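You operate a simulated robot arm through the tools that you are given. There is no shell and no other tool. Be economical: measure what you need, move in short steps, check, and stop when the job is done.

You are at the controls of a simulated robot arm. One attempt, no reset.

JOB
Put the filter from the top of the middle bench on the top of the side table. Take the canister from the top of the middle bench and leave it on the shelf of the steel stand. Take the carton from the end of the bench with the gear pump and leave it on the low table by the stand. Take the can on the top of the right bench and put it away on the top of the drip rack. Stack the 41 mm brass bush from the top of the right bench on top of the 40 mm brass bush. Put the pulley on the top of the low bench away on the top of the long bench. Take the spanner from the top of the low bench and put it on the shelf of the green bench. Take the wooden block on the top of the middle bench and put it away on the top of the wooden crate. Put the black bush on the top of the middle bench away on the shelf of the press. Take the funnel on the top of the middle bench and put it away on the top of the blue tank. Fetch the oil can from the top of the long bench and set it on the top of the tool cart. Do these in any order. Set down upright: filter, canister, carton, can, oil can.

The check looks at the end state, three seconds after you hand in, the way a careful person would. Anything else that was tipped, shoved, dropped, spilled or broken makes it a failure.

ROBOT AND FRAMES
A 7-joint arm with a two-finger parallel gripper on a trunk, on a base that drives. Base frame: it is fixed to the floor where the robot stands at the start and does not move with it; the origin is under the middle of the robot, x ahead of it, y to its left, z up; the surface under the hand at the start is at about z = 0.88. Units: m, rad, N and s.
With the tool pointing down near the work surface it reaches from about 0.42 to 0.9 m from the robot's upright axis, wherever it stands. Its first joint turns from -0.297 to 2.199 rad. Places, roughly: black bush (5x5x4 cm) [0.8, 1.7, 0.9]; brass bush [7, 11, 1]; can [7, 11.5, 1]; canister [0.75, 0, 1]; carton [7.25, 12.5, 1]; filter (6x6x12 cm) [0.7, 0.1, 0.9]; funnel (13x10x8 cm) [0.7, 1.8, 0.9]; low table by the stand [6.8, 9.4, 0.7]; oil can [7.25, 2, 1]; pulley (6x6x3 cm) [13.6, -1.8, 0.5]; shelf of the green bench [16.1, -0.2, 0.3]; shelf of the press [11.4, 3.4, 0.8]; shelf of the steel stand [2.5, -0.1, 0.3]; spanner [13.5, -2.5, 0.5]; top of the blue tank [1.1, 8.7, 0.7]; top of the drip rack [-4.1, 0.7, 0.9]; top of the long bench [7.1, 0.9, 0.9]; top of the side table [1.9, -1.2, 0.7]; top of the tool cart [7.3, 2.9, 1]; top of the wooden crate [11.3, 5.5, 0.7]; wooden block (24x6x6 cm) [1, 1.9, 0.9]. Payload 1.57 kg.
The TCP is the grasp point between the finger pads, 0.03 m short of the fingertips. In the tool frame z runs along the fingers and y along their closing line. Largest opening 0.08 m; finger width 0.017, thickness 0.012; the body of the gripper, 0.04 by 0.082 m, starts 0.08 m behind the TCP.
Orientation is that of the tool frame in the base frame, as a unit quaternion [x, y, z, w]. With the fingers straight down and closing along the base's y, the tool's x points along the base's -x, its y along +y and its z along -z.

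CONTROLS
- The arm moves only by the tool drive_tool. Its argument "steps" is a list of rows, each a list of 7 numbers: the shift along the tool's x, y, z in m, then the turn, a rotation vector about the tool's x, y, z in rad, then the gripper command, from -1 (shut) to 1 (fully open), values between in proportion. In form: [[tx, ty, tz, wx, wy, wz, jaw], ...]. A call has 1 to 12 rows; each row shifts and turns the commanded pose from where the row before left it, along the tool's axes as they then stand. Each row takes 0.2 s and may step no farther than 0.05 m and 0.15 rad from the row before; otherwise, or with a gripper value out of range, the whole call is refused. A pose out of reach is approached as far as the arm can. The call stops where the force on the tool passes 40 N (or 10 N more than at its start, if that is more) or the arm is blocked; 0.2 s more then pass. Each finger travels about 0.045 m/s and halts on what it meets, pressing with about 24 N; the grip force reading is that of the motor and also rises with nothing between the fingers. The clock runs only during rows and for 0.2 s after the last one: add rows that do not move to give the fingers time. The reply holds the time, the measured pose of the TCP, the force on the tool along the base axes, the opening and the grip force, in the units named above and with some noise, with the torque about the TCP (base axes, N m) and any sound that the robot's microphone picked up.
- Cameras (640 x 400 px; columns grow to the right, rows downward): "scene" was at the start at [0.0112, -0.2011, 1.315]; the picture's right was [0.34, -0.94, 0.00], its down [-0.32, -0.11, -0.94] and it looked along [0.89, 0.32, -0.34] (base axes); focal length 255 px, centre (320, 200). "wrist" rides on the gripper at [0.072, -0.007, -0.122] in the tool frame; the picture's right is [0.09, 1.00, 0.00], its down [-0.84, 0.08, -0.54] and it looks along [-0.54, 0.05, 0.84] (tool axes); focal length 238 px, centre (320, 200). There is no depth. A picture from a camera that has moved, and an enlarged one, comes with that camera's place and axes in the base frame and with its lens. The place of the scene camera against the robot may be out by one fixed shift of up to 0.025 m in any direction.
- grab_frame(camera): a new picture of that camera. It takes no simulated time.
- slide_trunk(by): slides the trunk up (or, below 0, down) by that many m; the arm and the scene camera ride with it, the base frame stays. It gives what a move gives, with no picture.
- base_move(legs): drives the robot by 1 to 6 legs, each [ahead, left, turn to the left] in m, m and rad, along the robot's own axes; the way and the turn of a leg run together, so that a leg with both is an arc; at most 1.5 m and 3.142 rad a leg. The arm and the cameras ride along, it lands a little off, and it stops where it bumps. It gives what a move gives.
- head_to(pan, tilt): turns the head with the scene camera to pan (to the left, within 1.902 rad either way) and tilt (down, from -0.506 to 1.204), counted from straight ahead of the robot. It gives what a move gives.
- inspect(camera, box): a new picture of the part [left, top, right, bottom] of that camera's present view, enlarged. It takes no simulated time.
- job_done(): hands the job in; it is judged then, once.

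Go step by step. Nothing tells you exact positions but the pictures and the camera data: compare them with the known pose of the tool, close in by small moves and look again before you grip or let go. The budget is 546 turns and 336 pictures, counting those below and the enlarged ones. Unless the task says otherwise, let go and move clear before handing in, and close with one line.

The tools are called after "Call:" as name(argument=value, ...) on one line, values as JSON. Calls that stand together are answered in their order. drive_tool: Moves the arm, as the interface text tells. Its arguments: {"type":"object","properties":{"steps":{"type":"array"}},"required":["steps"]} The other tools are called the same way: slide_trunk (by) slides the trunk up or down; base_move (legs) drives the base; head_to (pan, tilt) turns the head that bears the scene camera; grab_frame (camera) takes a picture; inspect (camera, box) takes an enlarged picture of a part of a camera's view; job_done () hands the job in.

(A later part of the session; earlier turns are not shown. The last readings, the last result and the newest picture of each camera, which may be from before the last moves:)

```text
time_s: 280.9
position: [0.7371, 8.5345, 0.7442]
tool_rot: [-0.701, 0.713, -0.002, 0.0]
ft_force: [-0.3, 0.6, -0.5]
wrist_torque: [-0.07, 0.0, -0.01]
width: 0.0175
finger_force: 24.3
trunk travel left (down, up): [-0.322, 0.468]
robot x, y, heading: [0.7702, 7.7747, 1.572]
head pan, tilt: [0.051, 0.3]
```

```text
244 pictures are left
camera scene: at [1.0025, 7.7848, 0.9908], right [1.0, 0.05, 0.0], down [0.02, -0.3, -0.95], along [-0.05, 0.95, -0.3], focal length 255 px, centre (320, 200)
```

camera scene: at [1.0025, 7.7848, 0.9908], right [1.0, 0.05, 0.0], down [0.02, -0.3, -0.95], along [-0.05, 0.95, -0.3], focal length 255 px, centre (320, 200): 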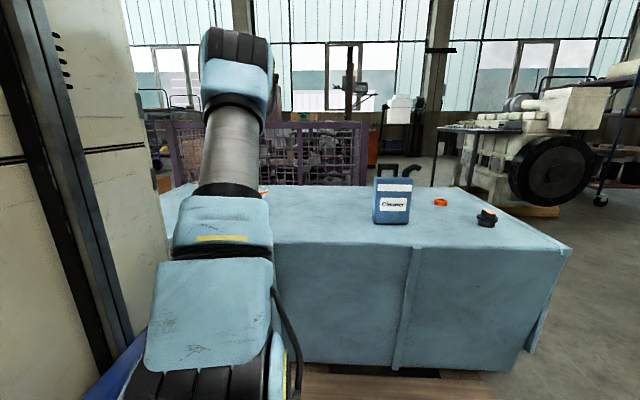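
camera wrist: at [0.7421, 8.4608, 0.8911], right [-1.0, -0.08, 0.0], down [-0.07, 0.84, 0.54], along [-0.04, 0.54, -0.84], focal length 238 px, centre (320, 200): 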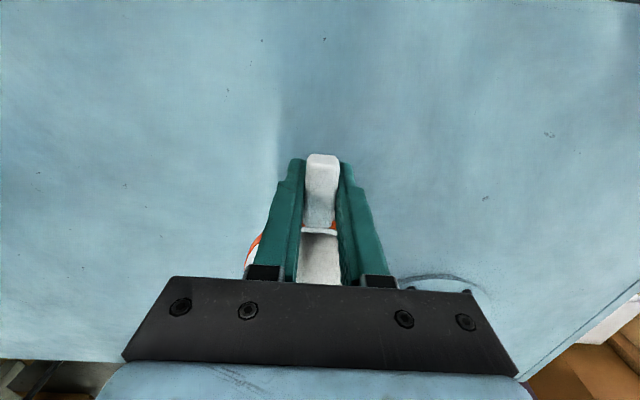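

Call:
drive_tool(steps=[[0, 0, 0.004, 0, 0, 0, -1], [0, 0, 0.004, 0, 0, 0, -1], [0, 0, 0.004, 0, 0, 0, -1], [0, 0, 0.004, 0, 0, 0, -1], [0, 0, 0.004, 0, 0, 0, -1]])

Call:
grab_frame(camera="wrist")

```text
time_s: 282.1
position: [0.7376, 8.5339, 0.7264]
tool_rot: [-0.701, 0.713, -0.001, 0.002]
ft_force: [0.2, -3.2, 9.5]
wrist_torque: [0.48, -0.03, -0.08]
width: 0.0176
finger_force: 23.8
trunk travel left (down, up): [-0.322, 0.468]
robot x, y, heading: [0.7791, 7.7721, 1.571]
head pan, tilt: [0.051, 0.3]
```

```text
243 pictures are left
camera wrist: at [0.7429, 8.4606, 0.8486], right [-1.0, -0.08, 0.0], down [-0.07, 0.84, 0.54], along [-0.04, 0.54, -0.84], focal length 238 px, centre (320, 200)
```

wrist: 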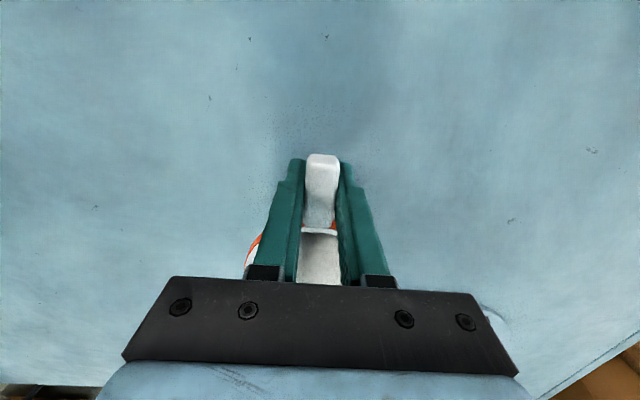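

Contact. Release and rise.

Call:
drive_tool(steps=[[0, 0, -0.002, 0, 0, 0, -1], [0, 0, 0, 0, 0, 0, -0.3], [0, 0, 0, 0, 0, 0, 0.2], [0, 0, 0, 0, 0, 0, 0.2], [0, 0, -0.02, 0, 0, 0, 0.2], [0, 0, -0.04, 0, 0, 0, 0.2], [0, 0, -0.05, 0, 0, 0, 0.2], [0, 0, -0.05, 0, 0, 0, 0.2], [0, 0, -0.05, 0, 0, 0, 0.2]])

Call:
grab_frame(camera="wrist")

```text
time_s: 284.1
position: [0.7356, 8.5352, 0.9362]
tool_rot: [-0.702, 0.713, -0.002, 0.001]
ft_force: [0.3, 0.4, -0.2]
wrist_torque: [0.0, 0.0, -0.02]
width: 0.0477
finger_force: 0.1
trunk travel left (down, up): [-0.322, 0.468]
robot x, y, heading: [0.7775, 7.7709, 1.572]
head pan, tilt: [0.051, 0.3]
```

```text
242 pictures are left
camera wrist: at [0.7415, 8.4619, 1.0605], right [-1.0, -0.08, 0.0], down [-0.07, 0.84, 0.54], along [-0.04, 0.54, -0.84], focal length 238 px, centre (320, 200)
```

wrist: 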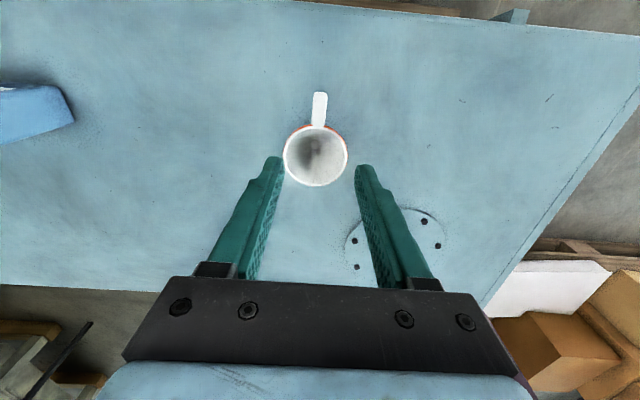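

Funnel stands on the tank. Raise the trunk, back off and look east for the way to the right bench.

Call:
slide_trunk(by=0.33)

Call:
base_move(legs=[[-0.9, 0, 0], [0, 0, -1.17]])

Call:
head_to(pan=-0.1, tilt=0.25)

Call:
grab_frame(camera="scene")

```text
time_s: 287.4
position: [0.7353, 8.5342, 1.2665]
tool_rot: [-0.701, 0.713, -0.001, 0.0]
ft_force: [-0.4, 0.5, 1.0]
wrist_torque: [-0.01, 0.01, 0.03]
width: 0.0481
finger_force: 0.1
trunk travel left (down, up): [-0.652, 0.138]
robot x, y, heading: [0.7749, 7.7743, 1.572]
head pan, tilt: [0.051, 0.3]
```

```text
time_s: 295.1
position: [1.4701, 7.2146, 1.268]
tool_rot: [-0.194, 0.981, -0.002, 0.0]
ft_force: [0.1, 0.8, 0.2]
wrist_torque: [-0.02, -0.04, -0.01]
width: 0.048
finger_force: 0.0
trunk travel left (down, up): [-0.652, 0.138]
robot x, y, heading: [0.7839, 6.8786, 0.404]
head pan, tilt: [0.051, 0.3]
```

```text
time_s: 295.8
position: [1.4702, 7.2146, 1.2678]
tool_rot: [-0.193, 0.981, 0.0, 0.0]
ft_force: [-0.4, -0.6, -0.4]
wrist_torque: [-0.02, 0.01, -0.01]
width: 0.048
finger_force: 0.1
trunk travel left (down, up): [-0.652, 0.138]
robot x, y, heading: [0.7846, 6.8768, 0.402]
head pan, tilt: [-0.099, 0.25]
```

```text
241 pictures are left
camera scene: at [0.8944, 6.6629, 1.3256], right [0.3, -0.95, 0.0], down [-0.24, -0.07, -0.97], along [0.92, 0.29, -0.25], focal length 255 px, centre (320, 200)
```

scene: 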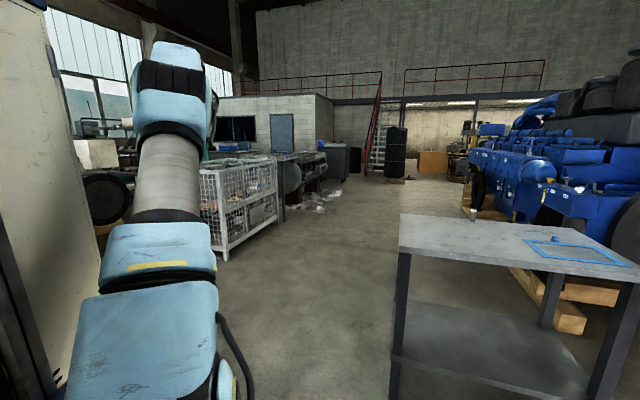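

There is a table in front-right and a white cage left; the corridor at y ≈ 7.4 leads east. Drive along it.

Call:
base_move(legs=[[0, 0.4, -0.402], [0, 0.2, 0], [1.5, 0, 0], [1.5, 0, 0], [0.8, 0, 0], [0, 0, 0.5]])

Call:
head_to(pan=0.0, tilt=0.25)

Call:
grab_frame(camera="scene")

```text
time_s: 319.0
position: [5.2106, 7.74, 1.2675]
tool_rot: [-0.224, 0.975, -0.002, -0.001]
ft_force: [0.8, 0.3, -0.9]
wrist_torque: [-0.01, 0.01, 0.01]
width: 0.0478
finger_force: 0.1
trunk travel left (down, up): [-0.652, 0.138]
robot x, y, heading: [4.5472, 7.3627, 0.469]
head pan, tilt: [-0.099, 0.25]
```

```text
time_s: 319.7
position: [5.2094, 7.7389, 1.2672]
tool_rot: [-0.223, 0.975, -0.001, -0.001]
ft_force: [-0.1, -0.2, -0.6]
wrist_torque: [0.0, -0.01, 0.0]
width: 0.048
finger_force: 0.0
trunk travel left (down, up): [-0.652, 0.138]
robot x, y, heading: [4.548, 7.3638, 0.47]
head pan, tilt: [0.0, 0.25]
```

```text
240 pictures are left
camera scene: at [4.6665, 7.1618, 1.3256], right [0.45, -0.89, 0.0], down [-0.22, -0.11, -0.97], along [0.87, 0.44, -0.25], focal length 255 px, centre (320, 200)
```

scene: 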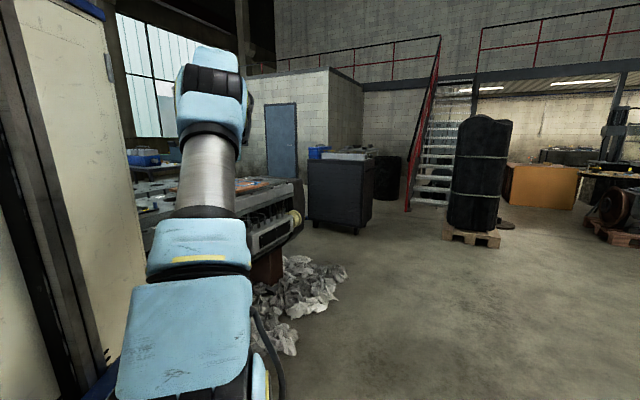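

Drive further east along the open floor and then look north.

Call:
base_move(legs=[[0, 0, -0.47], [1.5, -0.1, 0], [1.2, 0, 0], [0, 0, 1.2]])

Call:
head_to(pan=0.1, tilt=0.25)

Call:
grab_frame(camera="scene")

```text
refused: leg 2 is longer than a leg can be; nothing moved
```

```text
time_s: 320.3
position: [5.2099, 7.7391, 1.2667]
tool_rot: [-0.223, 0.975, -0.001, 0.0]
ft_force: [-0.2, -0.6, 0.0]
wrist_torque: [0.0, 0.05, 0.02]
width: 0.048
finger_force: 0.0
trunk travel left (down, up): [-0.652, 0.138]
robot x, y, heading: [4.5471, 7.3613, 0.466]
head pan, tilt: [0.099, 0.25]
```

```text
239 pictures are left
camera scene: at [4.6619, 7.1699, 1.3256], right [0.54, -0.84, 0.0], down [-0.21, -0.13, -0.97], along [0.82, 0.52, -0.25], focal length 255 px, centre (320, 200)
```

scene: 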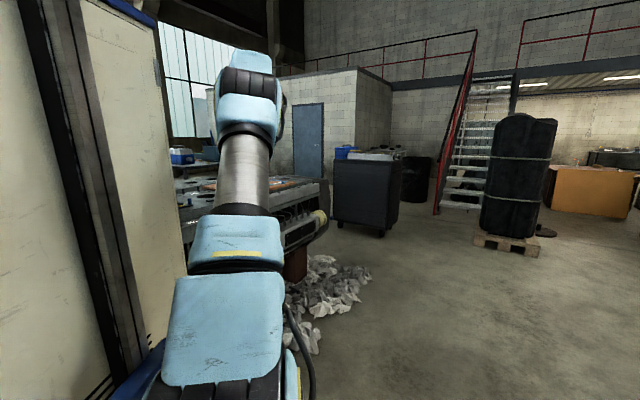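

Call:
base_move(legs=[[0, 0, -0.47], [1.45, -0.1, 0], [1.2, 0, 0], [0, 0, 1.2]])

Call:
grab_frame(camera="scene")

```text
time_s: 337.6
position: [7.4591, 7.9476, 1.267]
tool_rot: [-0.554, 0.833, -0.001, 0.0]
ft_force: [0.1, 0.0, -0.5]
wrist_torque: [0.02, -0.01, 0.0]
width: 0.0482
finger_force: 0.0
trunk travel left (down, up): [-0.652, 0.138]
robot x, y, heading: [7.2065, 7.2261, 1.188]
head pan, tilt: [0.099, 0.25]
```

```text
238 pictures are left
camera scene: at [7.4237, 7.1549, 1.3256], right [0.96, -0.28, 0.0], down [-0.07, -0.24, -0.97], along [0.27, 0.93, -0.25], focal length 255 px, centre (320, 200)
```

scene: 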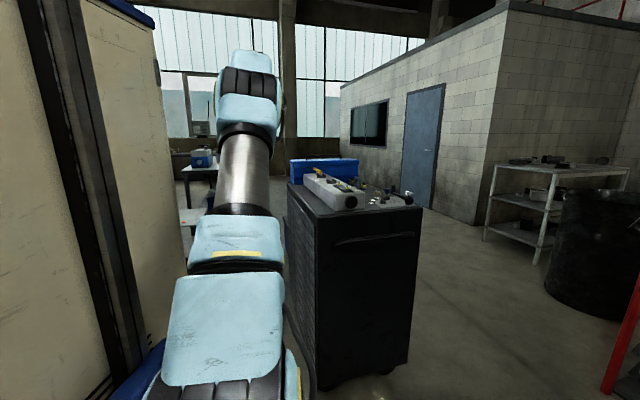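

Call:
base_move(legs=[[0, 0, 0.7]])

Call:
head_to(pan=-0.3, tilt=0.25)

Call:
grab_frame(camera="scene")

```text
time_s: 339.9
position: [6.9414, 7.939, 1.2682]
tool_rot: [0.804, -0.595, 0.001, 0.001]
ft_force: [0.0, 0.4, 0.0]
wrist_torque: [0.02, 0.04, -0.01]
width: 0.048
finger_force: 0.0
trunk travel left (down, up): [-0.652, 0.138]
robot x, y, heading: [7.2113, 7.2288, 1.883]
head pan, tilt: [0.099, 0.25]
```

```text
time_s: 340.8
position: [6.939, 7.9411, 1.2673]
tool_rot: [0.804, -0.594, 0.002, 0.0]
ft_force: [-0.4, 0.1, -0.8]
wrist_torque: [0.01, 0.01, 0.02]
width: 0.0478
finger_force: 0.1
trunk travel left (down, up): [-0.652, 0.138]
robot x, y, heading: [7.2064, 7.2295, 1.879]
head pan, tilt: [-0.3, 0.25]
```

```text
237 pictures are left
camera scene: at [7.4563, 7.3132, 1.3256], right [1.0, 0.01, 0.0], down [0.0, -0.25, -0.97], along [-0.01, 0.97, -0.25], focal length 255 px, centre (320, 200)
```

scene: 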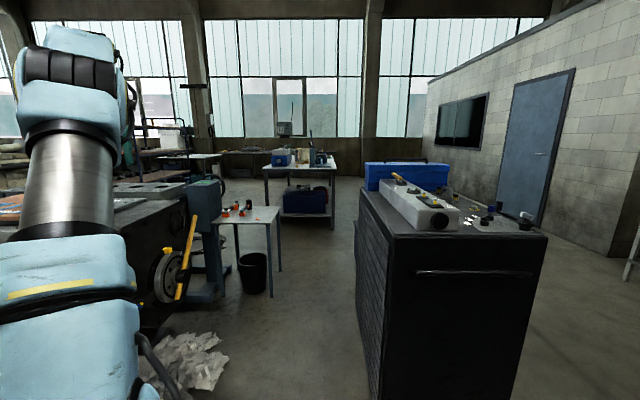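

Low table by the (teal) stand at (6.9, 9.3); the right bench at (7.1, 11). The gap beside the black cabinet is too narrow, so I go round its east side.

Call:
base_move(legs=[[0, 0, -0.31], [0, -1.0, 0], [0, -0.7, 0], [1.5, 0, 0], [1.5, 0, 0], [0.4, 0, 0]])

Call:
base_move(legs=[[0, 0, 1.2]])

Call:
head_to(pan=-0.1, tilt=0.3)

Call:
grab_frame(camera="scene")

```text
time_s: 345.1
position: [7.781, 8.0034, 1.2658]
tool_rot: [-0.689, 0.724, -0.002, -0.001]
ft_force: [-0.9, 0.2, 0.4]
wrist_torque: [0.0, -0.03, -0.01]
width: 0.0482
finger_force: 0.1
trunk travel left (down, up): [-0.652, 0.138]
robot x, y, heading: [7.794, 7.243, 1.537]
head pan, tilt: [-0.3, 0.25]
stopped in leg 2: the robot was blocked; the commanded pose is now the measured one
```

```text
time_s: 346.7
position: [7.5326, 7.9639, 1.2673]
tool_rot: [0.768, -0.64, 0.001, -0.001]
ft_force: [-0.4, 0.1, -0.3]
wrist_torque: [0.0, 0.0, 0.02]
width: 0.048
finger_force: 0.0
trunk travel left (down, up): [-0.652, 0.138]
robot x, y, heading: [7.7238, 7.2269, 1.764]
head pan, tilt: [-0.3, 0.25]
stopped in leg 1: the robot was blocked; the commanded pose is now the measured one
```

```text
time_s: 347.5
position: [7.5324, 7.9643, 1.2659]
tool_rot: [0.768, -0.64, 0.003, 0.0]
ft_force: [0.3, 0.2, -0.7]
wrist_torque: [-0.01, -0.01, -0.01]
width: 0.0481
finger_force: 0.1
trunk travel left (down, up): [-0.652, 0.138]
robot x, y, heading: [7.7192, 7.2224, 1.768]
head pan, tilt: [-0.099, 0.3]
```

```text
236 pictures are left
camera scene: at [7.9552, 7.2816, 1.3209], right [1.0, 0.1, 0.0], down [0.03, -0.29, -0.96], along [-0.09, 0.95, -0.3], focal length 255 px, centre (320, 200)
```

scene: 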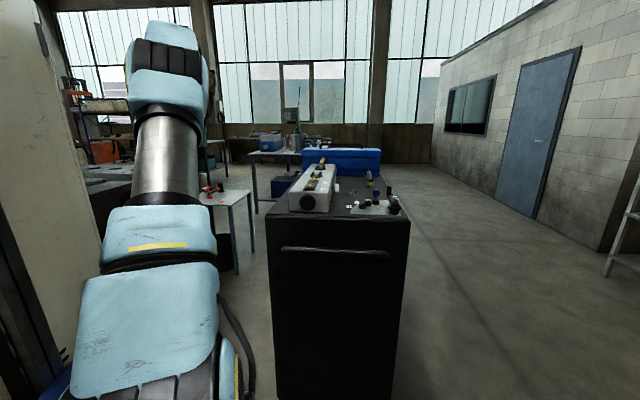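

Blocked by something; look to the right and behind.

Call:
head_to(pan=-1.5, tilt=0.6)

Call:
grab_frame(camera="scene")

Call:
head_to(pan=-1.9, tilt=0.9)

Call:
grab_frame(camera="scene")

```text
time_s: 349.0
position: [7.5332, 7.9626, 1.2658]
tool_rot: [0.768, -0.64, 0.002, 0.0]
ft_force: [-0.2, -0.4, 1.2]
wrist_torque: [-0.01, -0.03, 0.02]
width: 0.048
finger_force: 0.1
trunk travel left (down, up): [-0.652, 0.138]
robot x, y, heading: [7.721, 7.2241, 1.772]
head pan, tilt: [-1.499, 0.6]
```

```text
235 pictures are left
camera scene: at [8.0496, 7.2123, 1.2934], right [0.27, -0.96, 0.0], down [-0.54, -0.15, -0.83], along [0.8, 0.22, -0.56], focal length 255 px, centre (320, 200)
```

scene: 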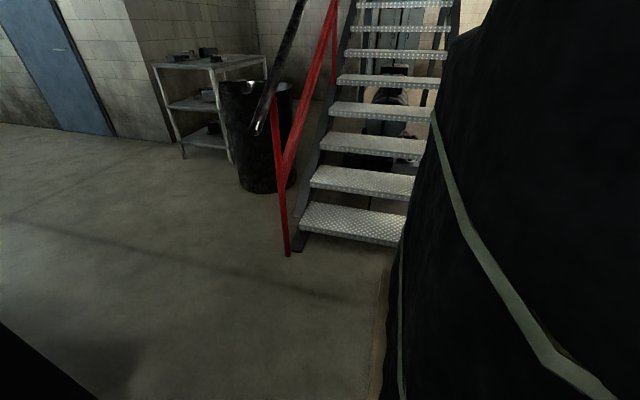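

```text
time_s: 349.9
position: [7.533, 7.9639, 1.2667]
tool_rot: [0.769, -0.64, 0.002, 0.0]
ft_force: [0.4, 0.1, 0.0]
wrist_torque: [-0.02, 0.0, 0.03]
width: 0.0481
finger_force: 0.2
trunk travel left (down, up): [-0.652, 0.138]
robot x, y, heading: [7.7164, 7.2211, 1.769]
head pan, tilt: [-1.901, 0.901]
```

```text
234 pictures are left
camera scene: at [8.0393, 7.1789, 1.2687], right [-0.13, -0.99, 0.0], down [-0.78, 0.1, -0.62], along [0.62, -0.08, -0.78], focal length 255 px, centre (320, 200)
```

scene: 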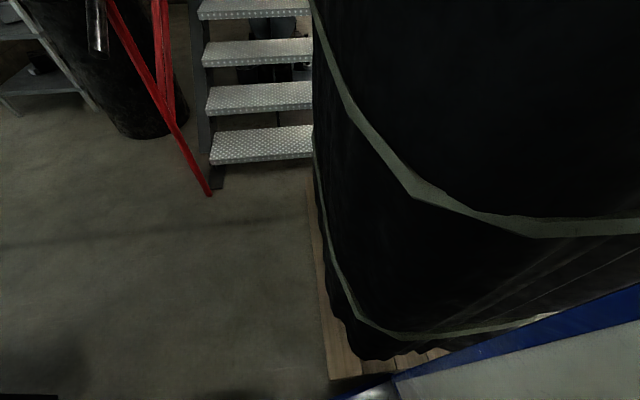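

I'm next to a wrapped barrel on a pallet. Move left off it, square up, and advance into the gap between it and the cabinet.

Call:
base_move(legs=[[0, 0.15, 0], [0, 0, -0.2], [0.38, 0, 0]])

Call:
head_to(pan=-0.3, tilt=0.9)

Call:
grab_frame(camera="scene")

Call:
head_to(pan=-1.7, tilt=0.8)

Call:
grab_frame(camera="scene")

```text
time_s: 354.0
position: [7.5353, 8.3348, 1.2666]
tool_rot: [-0.701, 0.713, -0.002, 0.0]
ft_force: [0.1, 0.2, -0.5]
wrist_torque: [-0.01, -0.01, -0.01]
width: 0.0479
finger_force: 0.2
trunk travel left (down, up): [-0.652, 0.138]
robot x, y, heading: [7.5721, 7.5741, 1.571]
head pan, tilt: [-1.901, 0.901]
```

```text
time_s: 355.6
position: [7.5359, 8.335, 1.2674]
tool_rot: [-0.702, 0.712, -0.002, 0.0]
ft_force: [0.5, -0.4, 0.2]
wrist_torque: [0.02, 0.01, 0.0]
width: 0.048
finger_force: 0.1
trunk travel left (down, up): [-0.652, 0.138]
robot x, y, heading: [7.574, 7.5697, 1.568]
head pan, tilt: [-0.3, 0.901]
```

```text
233 pictures are left
camera scene: at [7.8285, 7.5629, 1.2686], right [0.96, -0.3, 0.0], down [-0.23, -0.75, -0.62], along [0.18, 0.59, -0.78], focal length 255 px, centre (320, 200)
```

scene: 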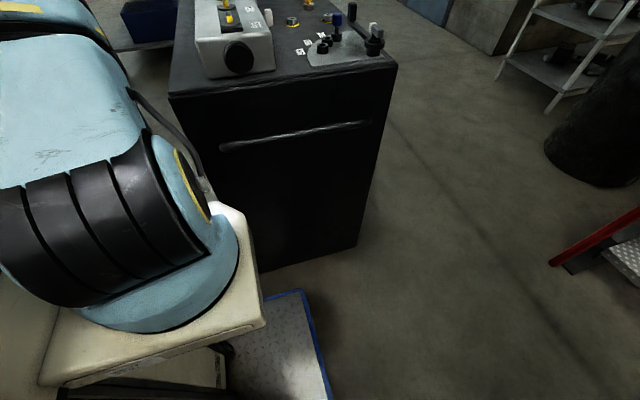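

```text
time_s: 357.2
position: [7.5347, 8.3345, 1.2666]
tool_rot: [-0.701, 0.713, -0.001, 0.0]
ft_force: [0.1, 0.0, -0.2]
wrist_torque: [0.0, 0.01, -0.01]
width: 0.0483
finger_force: 0.1
trunk travel left (down, up): [-0.652, 0.138]
robot x, y, heading: [7.5721, 7.5716, 1.567]
head pan, tilt: [-1.7, 0.799]
```

```text
232 pictures are left
camera scene: at [7.8861, 7.4805, 1.2765], right [-0.13, -0.99, 0.0], down [-0.71, 0.09, -0.7], along [0.69, -0.09, -0.72], focal length 255 px, centre (320, 200)
```

scene: 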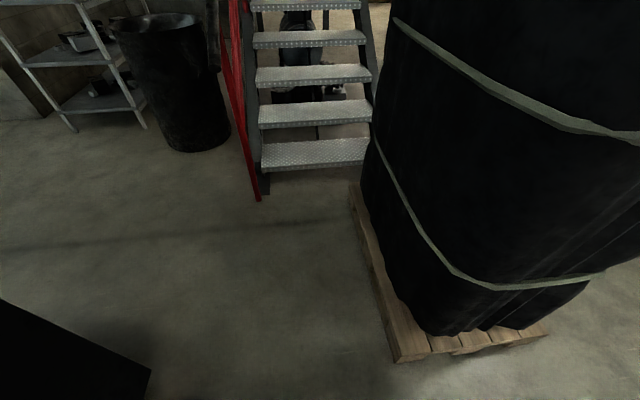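

Room to pass: cabinet front y 8.15, pallet y < 7.1. Raise the arm a bit, strafe right in the middle of the gap and go north.

Call:
slide_trunk(by=0.1)

Call:
base_move(legs=[[0.055, 0, 0], [0, -1.2, 0], [1.4, 0, 0], [1.2, 0, 0]])

Call:
head_to(pan=0.1, tilt=0.3)

Call:
grab_frame(camera="scene")

```text
time_s: 358.5
position: [7.5355, 8.3347, 1.3652]
tool_rot: [-0.701, 0.713, -0.002, 0.001]
ft_force: [-0.1, 0.7, -0.2]
wrist_torque: [0.01, -0.01, 0.0]
width: 0.0477
finger_force: 0.2
trunk travel left (down, up): [-0.752, 0.038]
robot x, y, heading: [7.5701, 7.5756, 1.572]
head pan, tilt: [-1.7, 0.799]
```

```text
time_s: 364.5
position: [8.5803, 8.3909, 1.3664]
tool_rot: [0.709, -0.705, 0.003, -0.001]
ft_force: [-0.1, 0.5, 0.2]
wrist_torque: [0.02, -0.01, 0.01]
width: 0.0482
finger_force: 0.0
trunk travel left (down, up): [-0.752, 0.038]
robot x, y, heading: [8.6373, 7.6327, 1.598]
head pan, tilt: [-1.7, 0.799]
stopped in leg 2: the robot was blocked; the commanded pose is now the measured one
```

```text
time_s: 366.3
position: [8.5797, 8.3915, 1.3666]
tool_rot: [0.71, -0.704, 0.003, 0.0]
ft_force: [-0.7, -0.1, -0.1]
wrist_torque: [-0.04, 0.04, 0.03]
width: 0.0481
finger_force: 0.0
trunk travel left (down, up): [-0.752, 0.038]
robot x, y, heading: [8.6366, 7.6298, 1.594]
head pan, tilt: [0.099, 0.3]
```

```text
231 pictures are left
camera scene: at [8.859, 7.6452, 1.4209], right [0.99, 0.12, 0.0], down [0.04, -0.29, -0.96], along [-0.12, 0.95, -0.3], focal length 255 px, centre (320, 200)
```

scene: 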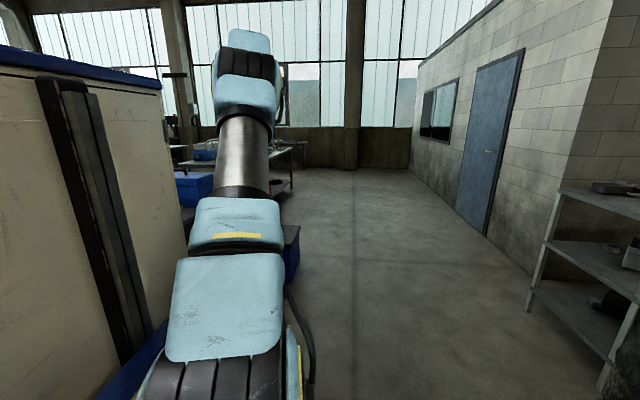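

Stopped at the stairs' rail. Before passing the cabinet I use the wrist camera, tilted back, to see my own base's left side.

Call:
drive_tool(steps=[[0, 0, 0, 0, 0.145, 0, 0], [0, 0, 0, 0, 0.145, 0, 0], [0, 0, 0, 0, 0.145, 0, 0], [0, 0, 0, 0, 0.145, 0, 0], [0, 0, 0, 0, 0, 0, 0]])

Call:
grab_frame(camera="wrist")

```text
time_s: 367.5
position: [8.5817, 8.3581, 1.3584]
tool_rot: [0.706, -0.701, 0.066, 0.067]
ft_force: [0.1, -0.2, 0.1]
wrist_torque: [-0.01, 0.0, 0.05]
width: 0.0401
finger_force: 0.0
out of reach, approached as far as the arm can: row 1, 2, 3, 4
trunk travel left (down, up): [-0.752, 0.038]
robot x, y, heading: [8.6355, 7.6284, 1.593]
head pan, tilt: [0.099, 0.3]
```

```text
230 pictures are left
camera wrist: at [8.589, 8.3096, 1.4923], right [-1.0, -0.1, 0.02], down [-0.08, 0.92, 0.38], along [-0.05, 0.37, -0.93], focal length 238 px, centre (320, 200)
```

wrist: 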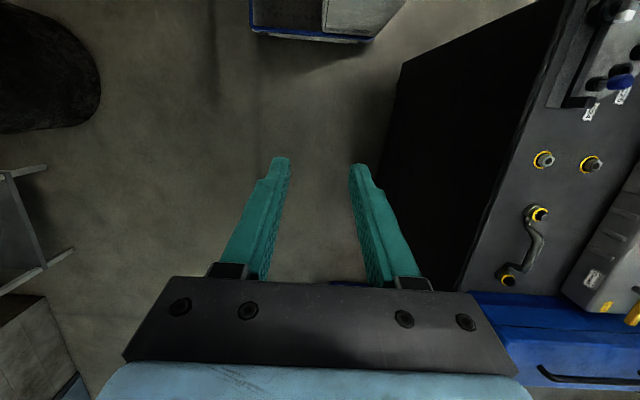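

My base is ±0.29 × ±0.40 m, so there is enough room. Go north past the cabinet and turn west to face the right bench.

Call:
drive_tool(steps=[[0, 0, 0, 0, -0.095, 0, 0], [0, 0, 0, 0, -0.095, 0, 0], [0, 0, 0, 0, 0, 0, 0]])

Call:
base_move(legs=[[0.02, 0.03, 0], [1.4, 0, 0], [1.4, 0, 0], [0, 0, 1.2]])

Call:
head_to(pan=0.0, tilt=0.3)

Call:
grab_frame(camera="scene")

```text
time_s: 368.3
position: [8.5821, 8.3579, 1.3591]
tool_rot: [0.71, -0.704, -0.001, 0.0]
ft_force: [-0.9, -0.3, 0.3]
wrist_torque: [0.01, 0.02, -0.03]
width: 0.0403
finger_force: 0.1
trunk travel left (down, up): [-0.752, 0.038]
robot x, y, heading: [8.6358, 7.6283, 1.594]
head pan, tilt: [0.099, 0.3]
```

```text
time_s: 377.8
position: [8.48, 9.9254, 1.3595]
tool_rot: [0.735, -0.678, -0.001, -0.001]
ft_force: [0.2, -0.4, -1.1]
wrist_torque: [0.01, 0.0, 0.05]
width: 0.0401
finger_force: 0.1
trunk travel left (down, up): [-0.752, 0.038]
robot x, y, heading: [8.5864, 9.2052, 1.668]
head pan, tilt: [0.099, 0.3]
stopped in leg 3: the robot was blocked; the commanded pose is now the measured one
```

```text
time_s: 378.4
position: [8.4783, 9.9233, 1.3585]
tool_rot: [0.735, -0.678, -0.001, -0.001]
ft_force: [0.2, -0.3, 1.1]
wrist_torque: [0.0, -0.01, 0.01]
width: 0.04
finger_force: 0.2
trunk travel left (down, up): [-0.752, 0.038]
robot x, y, heading: [8.5896, 9.2044, 1.67]
head pan, tilt: [0.0, 0.3]
```

```text
229 pictures are left
camera scene: at [8.8186, 9.2357, 1.4209], right [1.0, 0.1, 0.0], down [0.03, -0.29, -0.96], along [-0.09, 0.95, -0.3], focal length 255 px, centre (320, 200)
```

scene: 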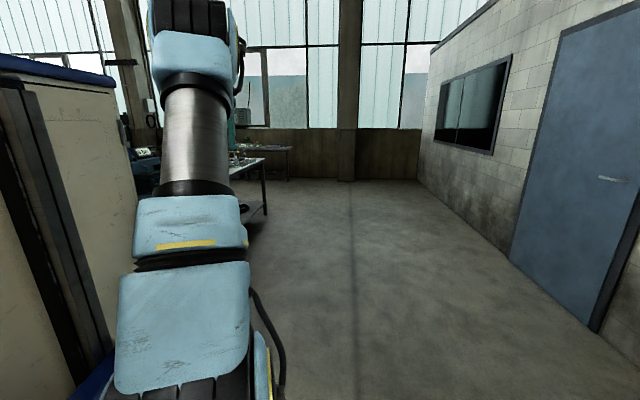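

Blocked by something at the left front. Move right and look at it.

Call:
base_move(legs=[[-0.03, -0.35, 0]])

Call:
drive_tool(steps=[[0, 0, 0, 0, 0.1, 0, 0], [0, 0, 0, 0, 0.1, 0, 0], [0, 0, 0, 0, 0, 0, 0]])

Call:
grab_frame(camera="wrist")

Call:
head_to(pan=0.35, tilt=0.5)

Call:
grab_frame(camera="scene")

```text
time_s: 380.7
position: [8.8257, 9.9289, 1.3593]
tool_rot: [0.734, -0.679, -0.001, -0.001]
ft_force: [-0.4, -1.0, 0.6]
wrist_torque: [0.0, 0.03, 0.0]
width: 0.0401
finger_force: 0.1
trunk travel left (down, up): [-0.752, 0.038]
robot x, y, heading: [8.9342, 9.2057, 1.662]
head pan, tilt: [0.0, 0.3]
```

```text
time_s: 381.5
position: [8.8271, 9.9271, 1.3575]
tool_rot: [0.73, -0.676, 0.071, 0.067]
ft_force: [-0.9, 0.3, 0.0]
wrist_torque: [-0.03, 0.01, 0.02]
width: 0.0401
finger_force: 0.0
trunk travel left (down, up): [-0.752, 0.038]
robot x, y, heading: [8.9285, 9.2071, 1.664]
head pan, tilt: [0.0, 0.3]
```

```text
228 pictures are left
camera wrist: at [8.8381, 9.8802, 1.4923], right [-0.99, -0.17, 0.02], down [-0.15, 0.92, 0.37], along [-0.08, 0.36, -0.93], focal length 238 px, centre (320, 200)
```

wrist: 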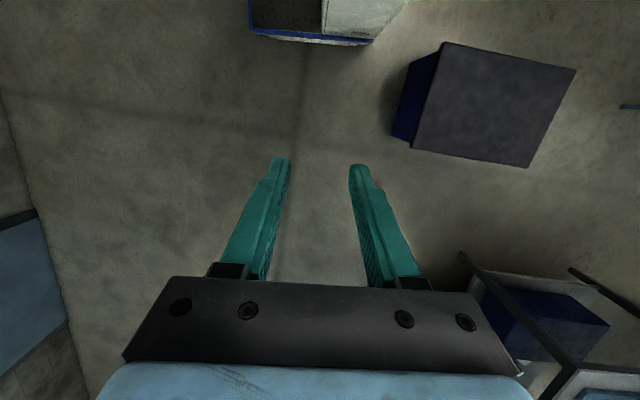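

```text
time_s: 382.3
position: [8.8278, 9.9285, 1.3585]
tool_rot: [0.73, -0.677, 0.07, 0.066]
ft_force: [-1.2, 0.3, 0.4]
wrist_torque: [0.02, 0.01, -0.04]
width: 0.0402
finger_force: 0.0
trunk travel left (down, up): [-0.752, 0.038]
robot x, y, heading: [8.9297, 9.2059, 1.661]
head pan, tilt: [0.351, 0.499]
```

```text
227 pictures are left
camera scene: at [9.132, 9.2272, 1.4025], right [0.9, 0.43, 0.0], down [0.2, -0.43, -0.88], along [-0.38, 0.79, -0.48], focal length 255 px, centre (320, 200)
```

scene: 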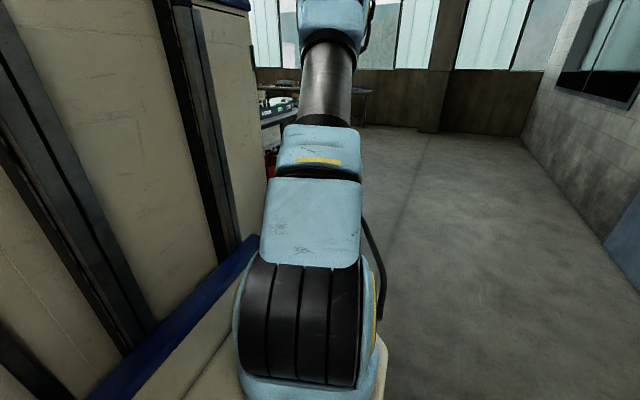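

A box stands on the floor left; the right bench begins at about (7.5, 10.7). Drive north along x ≈ 8.9 and turn west to face the bench.

Call:
base_move(legs=[[0, 0, -0.09], [1.4, 0, 0], [0.4, 0, 0], [0, 0, 1.57]])

Call:
head_to(pan=0.0, tilt=0.45)

Call:
grab_frame(camera="scene")

Call:
grab_frame(camera="wrist")

```text
time_s: 395.7
position: [8.2069, 10.9537, 1.3576]
tool_rot: [0.995, -0.001, 0.098, 0.0]
ft_force: [-0.7, -0.2, -0.1]
wrist_torque: [-0.02, 0.0, -0.01]
width: 0.0402
finger_force: 0.1
trunk travel left (down, up): [-0.752, 0.038]
robot x, y, heading: [8.9309, 10.9985, -3.13]
head pan, tilt: [0.351, 0.499]
```

```text
time_s: 396.5
position: [8.2083, 10.9544, 1.3574]
tool_rot: [0.995, -0.002, 0.097, 0.001]
ft_force: [-0.1, -0.8, 0.3]
wrist_torque: [0.01, -0.01, 0.0]
width: 0.0399
finger_force: 0.0
trunk travel left (down, up): [-0.752, 0.038]
robot x, y, heading: [8.9326, 10.9993, -3.126]
head pan, tilt: [0.0, 0.45]
```

```text
226 pictures are left
camera scene: at [8.9242, 11.2264, 1.407], right [-0.01, 1.0, 0.0], down [0.44, 0.01, -0.9], along [-0.9, -0.01, -0.44], focal length 255 px, centre (320, 200)
```

scene: 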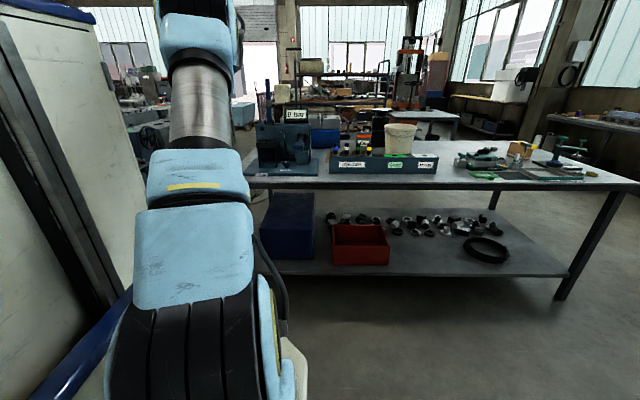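

```text
225 pictures are left
camera wrist: at [8.2555, 10.9595, 1.4923], right [0.09, -1.0, 0.02], down [-0.93, -0.07, 0.37], along [-0.37, -0.05, -0.93], focal length 238 px, centre (320, 200)
```

wrist: 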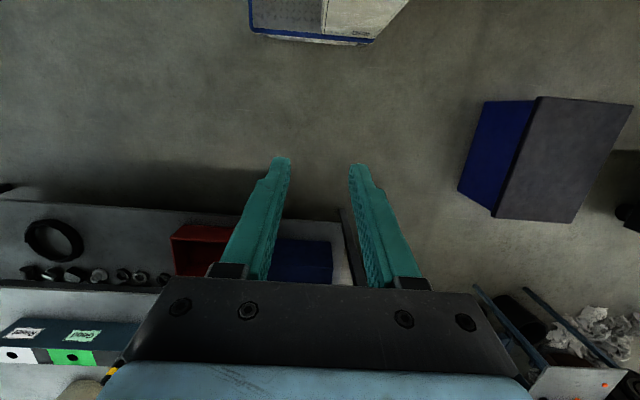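

The right bench lies ahead (y 10.7–12.8) with the gear pump at its left end and the carton at its right end. Move closer for a look at the top.

Call:
base_move(legs=[[0.62, 0, -0.01]])

Call:
drive_tool(steps=[[0, 0, 0, 0, -0.095, 0, 0], [0, 0, 0, 0, -0.095, 0, 0], [0, 0, 0, 0, 0, 0, 0]])

Call:
head_to(pan=-0.2, tilt=0.5)

Call:
grab_frame(camera="scene")

Call:
grab_frame(camera="wrist")

```text
time_s: 400.0
position: [7.5938, 10.9505, 1.3585]
tool_rot: [0.995, -0.002, 0.097, 0.001]
ft_force: [-0.4, 1.3, -0.3]
wrist_torque: [0.01, 0.0, 0.01]
width: 0.04
finger_force: 0.1
trunk travel left (down, up): [-0.752, 0.038]
robot x, y, heading: [8.3222, 10.9908, -3.136]
head pan, tilt: [0.0, 0.45]
```

```text
time_s: 400.8
position: [7.5943, 10.9508, 1.3591]
tool_rot: [1.0, -0.004, 0.001, 0.001]
ft_force: [-0.1, 0.7, 0.0]
wrist_torque: [0.01, -0.02, 0.01]
width: 0.0399
finger_force: 0.0
trunk travel left (down, up): [-0.752, 0.038]
robot x, y, heading: [8.3248, 10.9944, -3.134]
head pan, tilt: [0.0, 0.45]
```

```text
time_s: 401.5
position: [7.5941, 10.9511, 1.3584]
tool_rot: [1.0, -0.004, 0.002, 0.002]
ft_force: [0.0, -0.7, 0.2]
wrist_torque: [0.01, -0.03, -0.01]
width: 0.0397
finger_force: 0.1
trunk travel left (down, up): [-0.752, 0.038]
robot x, y, heading: [8.3221, 10.9932, -3.135]
head pan, tilt: [-0.201, 0.499]
```

```text
224 pictures are left
camera scene: at [8.3144, 11.2388, 1.4025], right [0.19, 0.98, 0.0], down [0.47, -0.09, -0.88], along [-0.86, 0.17, -0.48], focal length 255 px, centre (320, 200)
```

scene: 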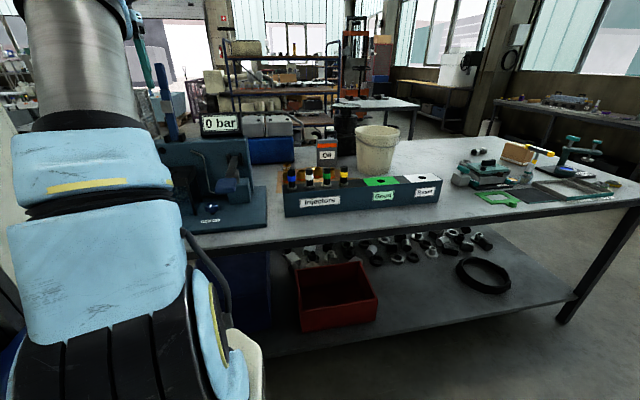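

```text
223 pictures are left
camera wrist: at [7.6668, 10.9557, 1.4816], right [0.08, -1.0, 0.0], down [-0.84, -0.07, 0.54], along [-0.54, -0.05, -0.84], focal length 238 px, centre (320, 200)
```

wrist: 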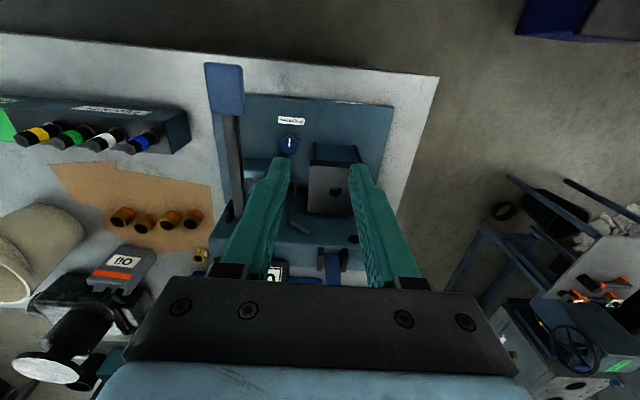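

The four brass bushes lie on a cardboard piece at about (7.18, 11.4), the small oil can at (7.07, 11.5); they are nearer the west edge. Look north and over to the west side for access.

Call:
inspect(camera="wrist", box=[60, 150, 300, 300])

Call:
head_to(pan=-0.9, tilt=0.35)

Call:
grab_frame(camera="scene")

```text
2.67 times, centred on (180, 225) of wrist
camera zoom: at [7.6668, 10.9557, 1.4816], right [0.08, -1.0, 0.0], down [-0.84, -0.07, 0.54], along [-0.54, -0.05, -0.84], focal length 636 px, centre (693, 133)
```

zoom: 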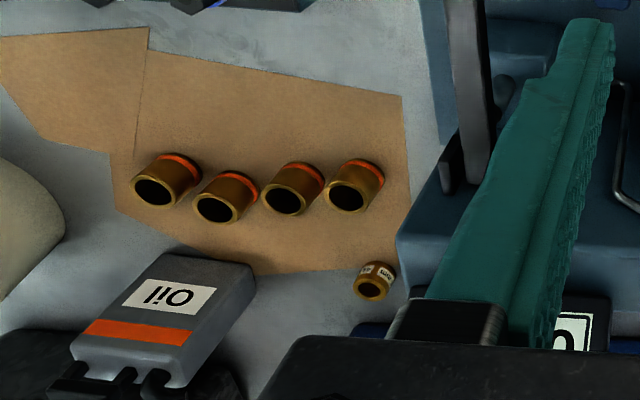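

```text
time_s: 402.6
position: [7.5955, 10.9505, 1.3587]
tool_rot: [1.0, -0.004, 0.001, 0.001]
ft_force: [0.0, -0.2, 0.1]
wrist_torque: [0.03, 0.02, 0.03]
width: 0.0398
finger_force: 0.0
trunk travel left (down, up): [-0.752, 0.038]
robot x, y, heading: [8.3227, 10.9938, -3.136]
head pan, tilt: [-0.901, 0.351]
```

```text
221 pictures are left
camera scene: at [8.3452, 11.2938, 1.4162], right [0.78, 0.63, 0.0], down [0.22, -0.27, -0.94], along [-0.59, 0.73, -0.34], focal length 255 px, centre (320, 200)
```

scene: 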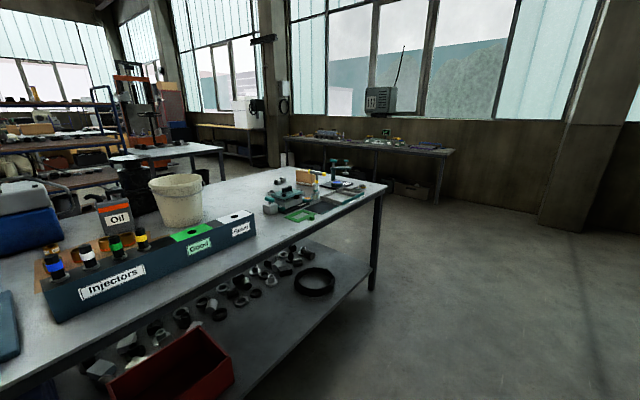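

Same-looking bushes plus a tagged smaller one; the west side seems better. Go round the north end and look.

Call:
base_move(legs=[[-0.35, 0, 0], [0, -1.3, 0], [0, -1.3, 0], [1.4, 0, 0], [0, 0, 0.6]])

Call:
head_to(pan=0.0, tilt=0.4)

Call:
grab_frame(camera="scene")

Call:
head_to(pan=0.5, tilt=0.4)

Call:
grab_frame(camera="scene")

```text
time_s: 425.2
position: [6.6794, 13.0827, 1.3589]
tool_rot: [0.953, 0.302, 0.001, 0.0]
ft_force: [-0.1, -0.7, 0.7]
wrist_torque: [-0.01, -0.02, 0.01]
width: 0.0399
finger_force: 0.2
trunk travel left (down, up): [-0.752, 0.038]
robot x, y, heading: [7.2486, 13.5381, -2.518]
head pan, tilt: [-0.901, 0.351]
```

```text
time_s: 426.4
position: [6.68, 13.0825, 1.3584]
tool_rot: [0.953, 0.302, 0.002, 0.0]
ft_force: [1.0, 0.0, 0.5]
wrist_torque: [0.02, -0.04, 0.0]
width: 0.04
finger_force: 0.1
trunk travel left (down, up): [-0.752, 0.038]
robot x, y, heading: [7.2444, 13.539, -2.515]
head pan, tilt: [0.0, 0.4]
```

```text
220 pictures are left
camera scene: at [7.1041, 13.7165, 1.4116], right [-0.59, 0.81, 0.0], down [0.31, 0.23, -0.92], along [-0.75, -0.54, -0.39], focal length 255 px, centre (320, 200)
```

scene: 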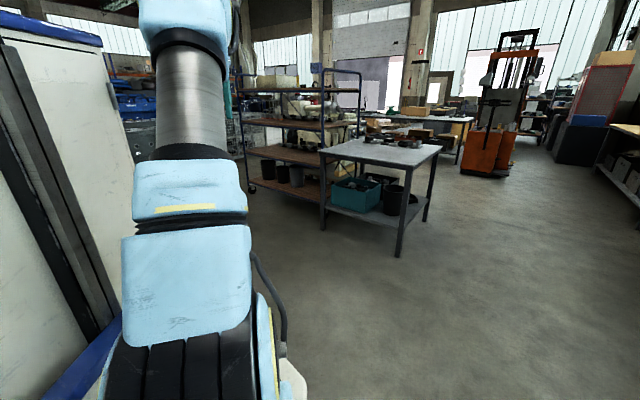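

```text
time_s: 427.3
position: [6.6811, 13.0818, 1.3585]
tool_rot: [0.954, 0.301, 0.001, 0.001]
ft_force: [-0.6, -0.2, -0.1]
wrist_torque: [-0.01, 0.01, 0.02]
width: 0.0398
finger_force: 0.1
trunk travel left (down, up): [-0.752, 0.038]
robot x, y, heading: [7.2479, 13.5418, -2.511]
head pan, tilt: [0.499, 0.4]
```

```text
219 pictures are left
camera scene: at [7.1393, 13.6873, 1.4116], right [-0.9, 0.43, 0.0], down [0.17, 0.35, -0.92], along [-0.4, -0.83, -0.39], focal length 255 px, centre (320, 200)
```

scene: 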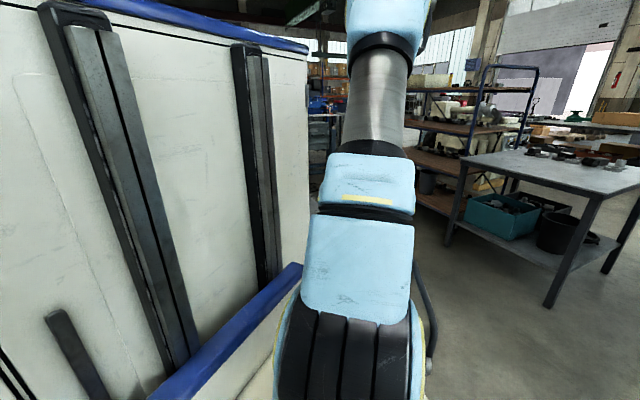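

Call:
base_move(legs=[[0.0, 0, 0.6]])

Call:
head_to(pan=-0.25, tilt=0.45)

Call:
grab_frame(camera="scene")

Call:
grab_frame(camera="wrist")

```text
time_s: 429.4
position: [7.0438, 12.8405, 1.3588]
tool_rot: [0.819, 0.574, 0.002, -0.001]
ft_force: [-0.9, -0.5, 0.4]
wrist_torque: [0.01, -0.02, -0.03]
width: 0.0399
finger_force: 0.1
trunk travel left (down, up): [-0.752, 0.038]
robot x, y, heading: [7.2478, 13.5443, -1.905]
head pan, tilt: [0.499, 0.4]
```

```text
time_s: 430.5
position: [7.0439, 12.8409, 1.3593]
tool_rot: [0.819, 0.574, 0.002, 0.0]
ft_force: [0.0, 0.1, 0.3]
wrist_torque: [0.02, -0.01, 0.0]
width: 0.0398
finger_force: 0.1
trunk travel left (down, up): [-0.752, 0.038]
robot x, y, heading: [7.2475, 13.5374, -1.904]
head pan, tilt: [-0.25, 0.45]
```

```text
218 pictures are left
camera scene: at [7.008, 13.6116, 1.407], right [-0.84, 0.55, 0.0], down [0.24, 0.36, -0.9], along [-0.49, -0.75, -0.44], focal length 255 px, centre (320, 200)
```

scene: 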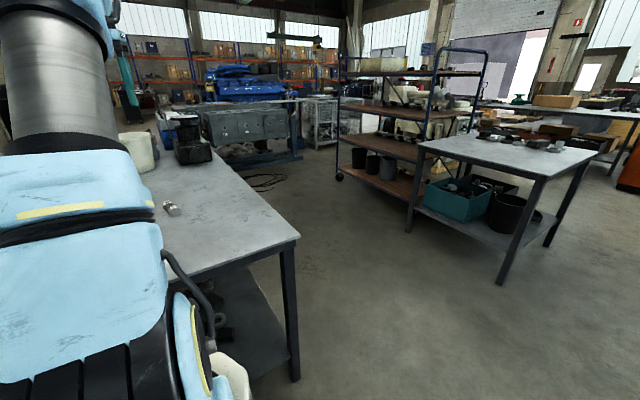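

```text
217 pictures are left
camera wrist: at [7.0629, 12.9087, 1.4816], right [0.97, -0.25, 0.0], down [-0.21, -0.81, 0.54], along [-0.13, -0.52, -0.84], focal length 238 px, centre (320, 200)
```

wrist: 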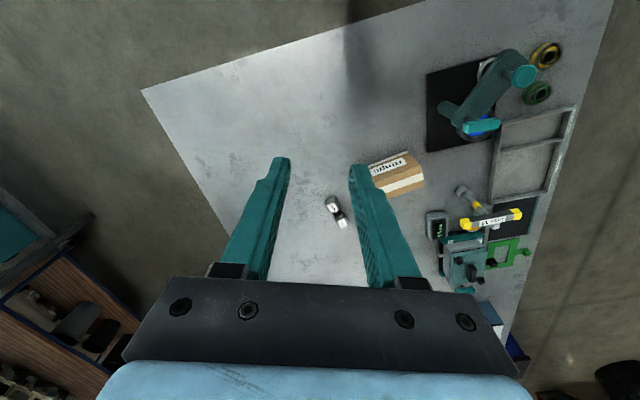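

The west side is a free corridor, and the carton at (7.18, 12.6) is reachable from the north end. Square up with it.

Call:
base_move(legs=[[0, 0, 0.333], [0.13, -0.04, 0]])

Call:
drive_tool(steps=[[0, 0, 0, 0, 0, 0, 1], [0, 0, 0, 0, 0, 0, 1], [0, 0, 0, 0, 0, 0, 1]])

Call:
grab_frame(camera="wrist")

```text
time_s: 432.8
position: [7.2504, 12.6816, 1.3595]
tool_rot: [0.71, 0.704, 0.001, 0.0]
ft_force: [-0.2, 0.1, 0.4]
wrist_torque: [0.02, 0.0, 0.0]
width: 0.0399
finger_force: 0.0
trunk travel left (down, up): [-0.752, 0.038]
robot x, y, heading: [7.205, 13.4103, -1.566]
head pan, tilt: [-0.25, 0.45]
```

```text
time_s: 433.6
position: [7.2495, 12.6819, 1.3589]
tool_rot: [0.71, 0.704, 0.001, -0.001]
ft_force: [0.0, 0.3, 0.0]
wrist_torque: [-0.01, 0.0, 0.02]
width: 0.0802
finger_force: 0.1
trunk travel left (down, up): [-0.752, 0.038]
robot x, y, heading: [7.204, 13.4085, -1.567]
head pan, tilt: [-0.25, 0.45]
```

```text
216 pictures are left
camera wrist: at [7.2443, 12.7526, 1.4816], right [1.0, 0.08, 0.0], down [0.07, -0.84, 0.54], along [0.05, -0.54, -0.84], focal length 238 px, centre (320, 200)
```

wrist: 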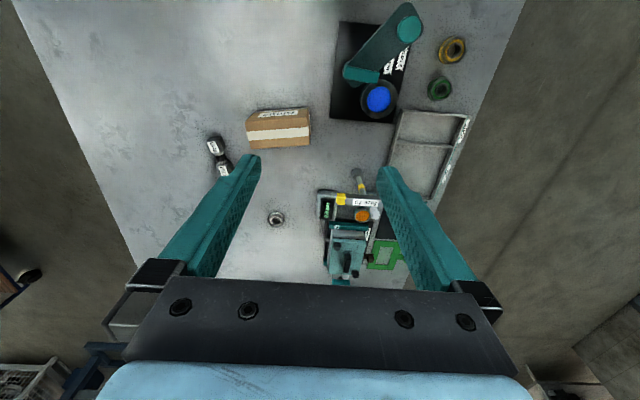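

Call:
inspect(camera="wrist", box=[200, 80, 360, 180])

```text
4.00 times, centred on (280, 130) of wrist
camera zoom: at [7.2443, 12.7526, 1.4816], right [1.0, 0.08, 0.0], down [0.07, -0.84, 0.54], along [0.05, -0.54, -0.84], focal length 953 px, centre (480, 480)
```

zoom: 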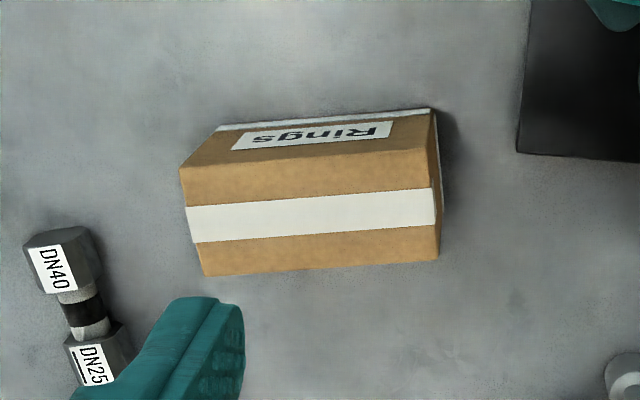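

The carton "Rings" is ~0.138 × 0.061 m, centre (7.167, 12.584), turned ~8°. I move above it and yaw the tool by 82° so that the fingers close over its short side.

Call:
drive_tool(steps=[[-0.033, -0.027, 0, 0, 0, 0, 1], [-0.033, -0.027, 0, 0, 0, 0, 1], [-0.032, -0.028, 0, 0, 0, 0.143, 1], [0, 0, 0, 0, 0, 0.143, 1], [0, 0, 0, 0, 0, 0.143, 1], [0, 0, 0, 0, 0, 0.143, 1], [0, 0, 0, 0, 0, 0.143, 1], [0, 0, 0, 0, 0, 0.143, 1], [0, 0, 0, 0, 0, 0.143, 1], [0, 0, 0, 0, 0, 0.143, 1], [0, 0, 0, 0, 0, 0.143, 1], [0, 0, 0, 0, 0, 0.143, 1]])

Call:
grab_frame(camera="wrist")

```text
time_s: 436.2
position: [7.1697, 12.6079, 1.356]
tool_rot: [0.998, 0.066, 0.001, -0.001]
ft_force: [-1.3, -0.3, -0.7]
wrist_torque: [0.02, 0.0, 0.01]
width: 0.08
finger_force: 0.0
out of reach, approached as far as the arm can: row 3
trunk travel left (down, up): [-0.752, 0.038]
robot x, y, heading: [7.2064, 13.4087, -1.564]
head pan, tilt: [-0.25, 0.45]
```

```text
214 pictures are left
camera wrist: at [7.2394, 12.6224, 1.4788], right [0.22, -0.98, 0.0], down [-0.82, -0.19, 0.54], along [-0.53, -0.12, -0.84], focal length 238 px, centre (320, 200)
```

wrist: 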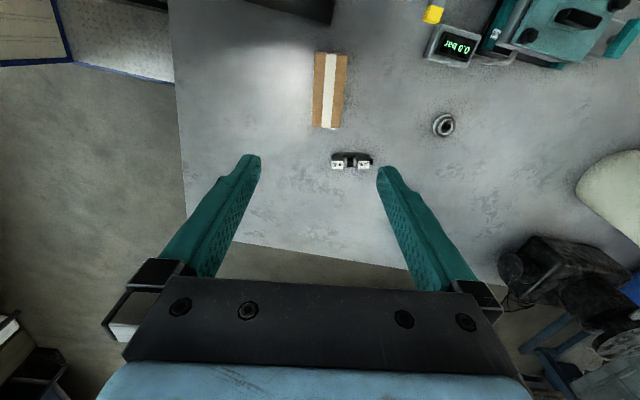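

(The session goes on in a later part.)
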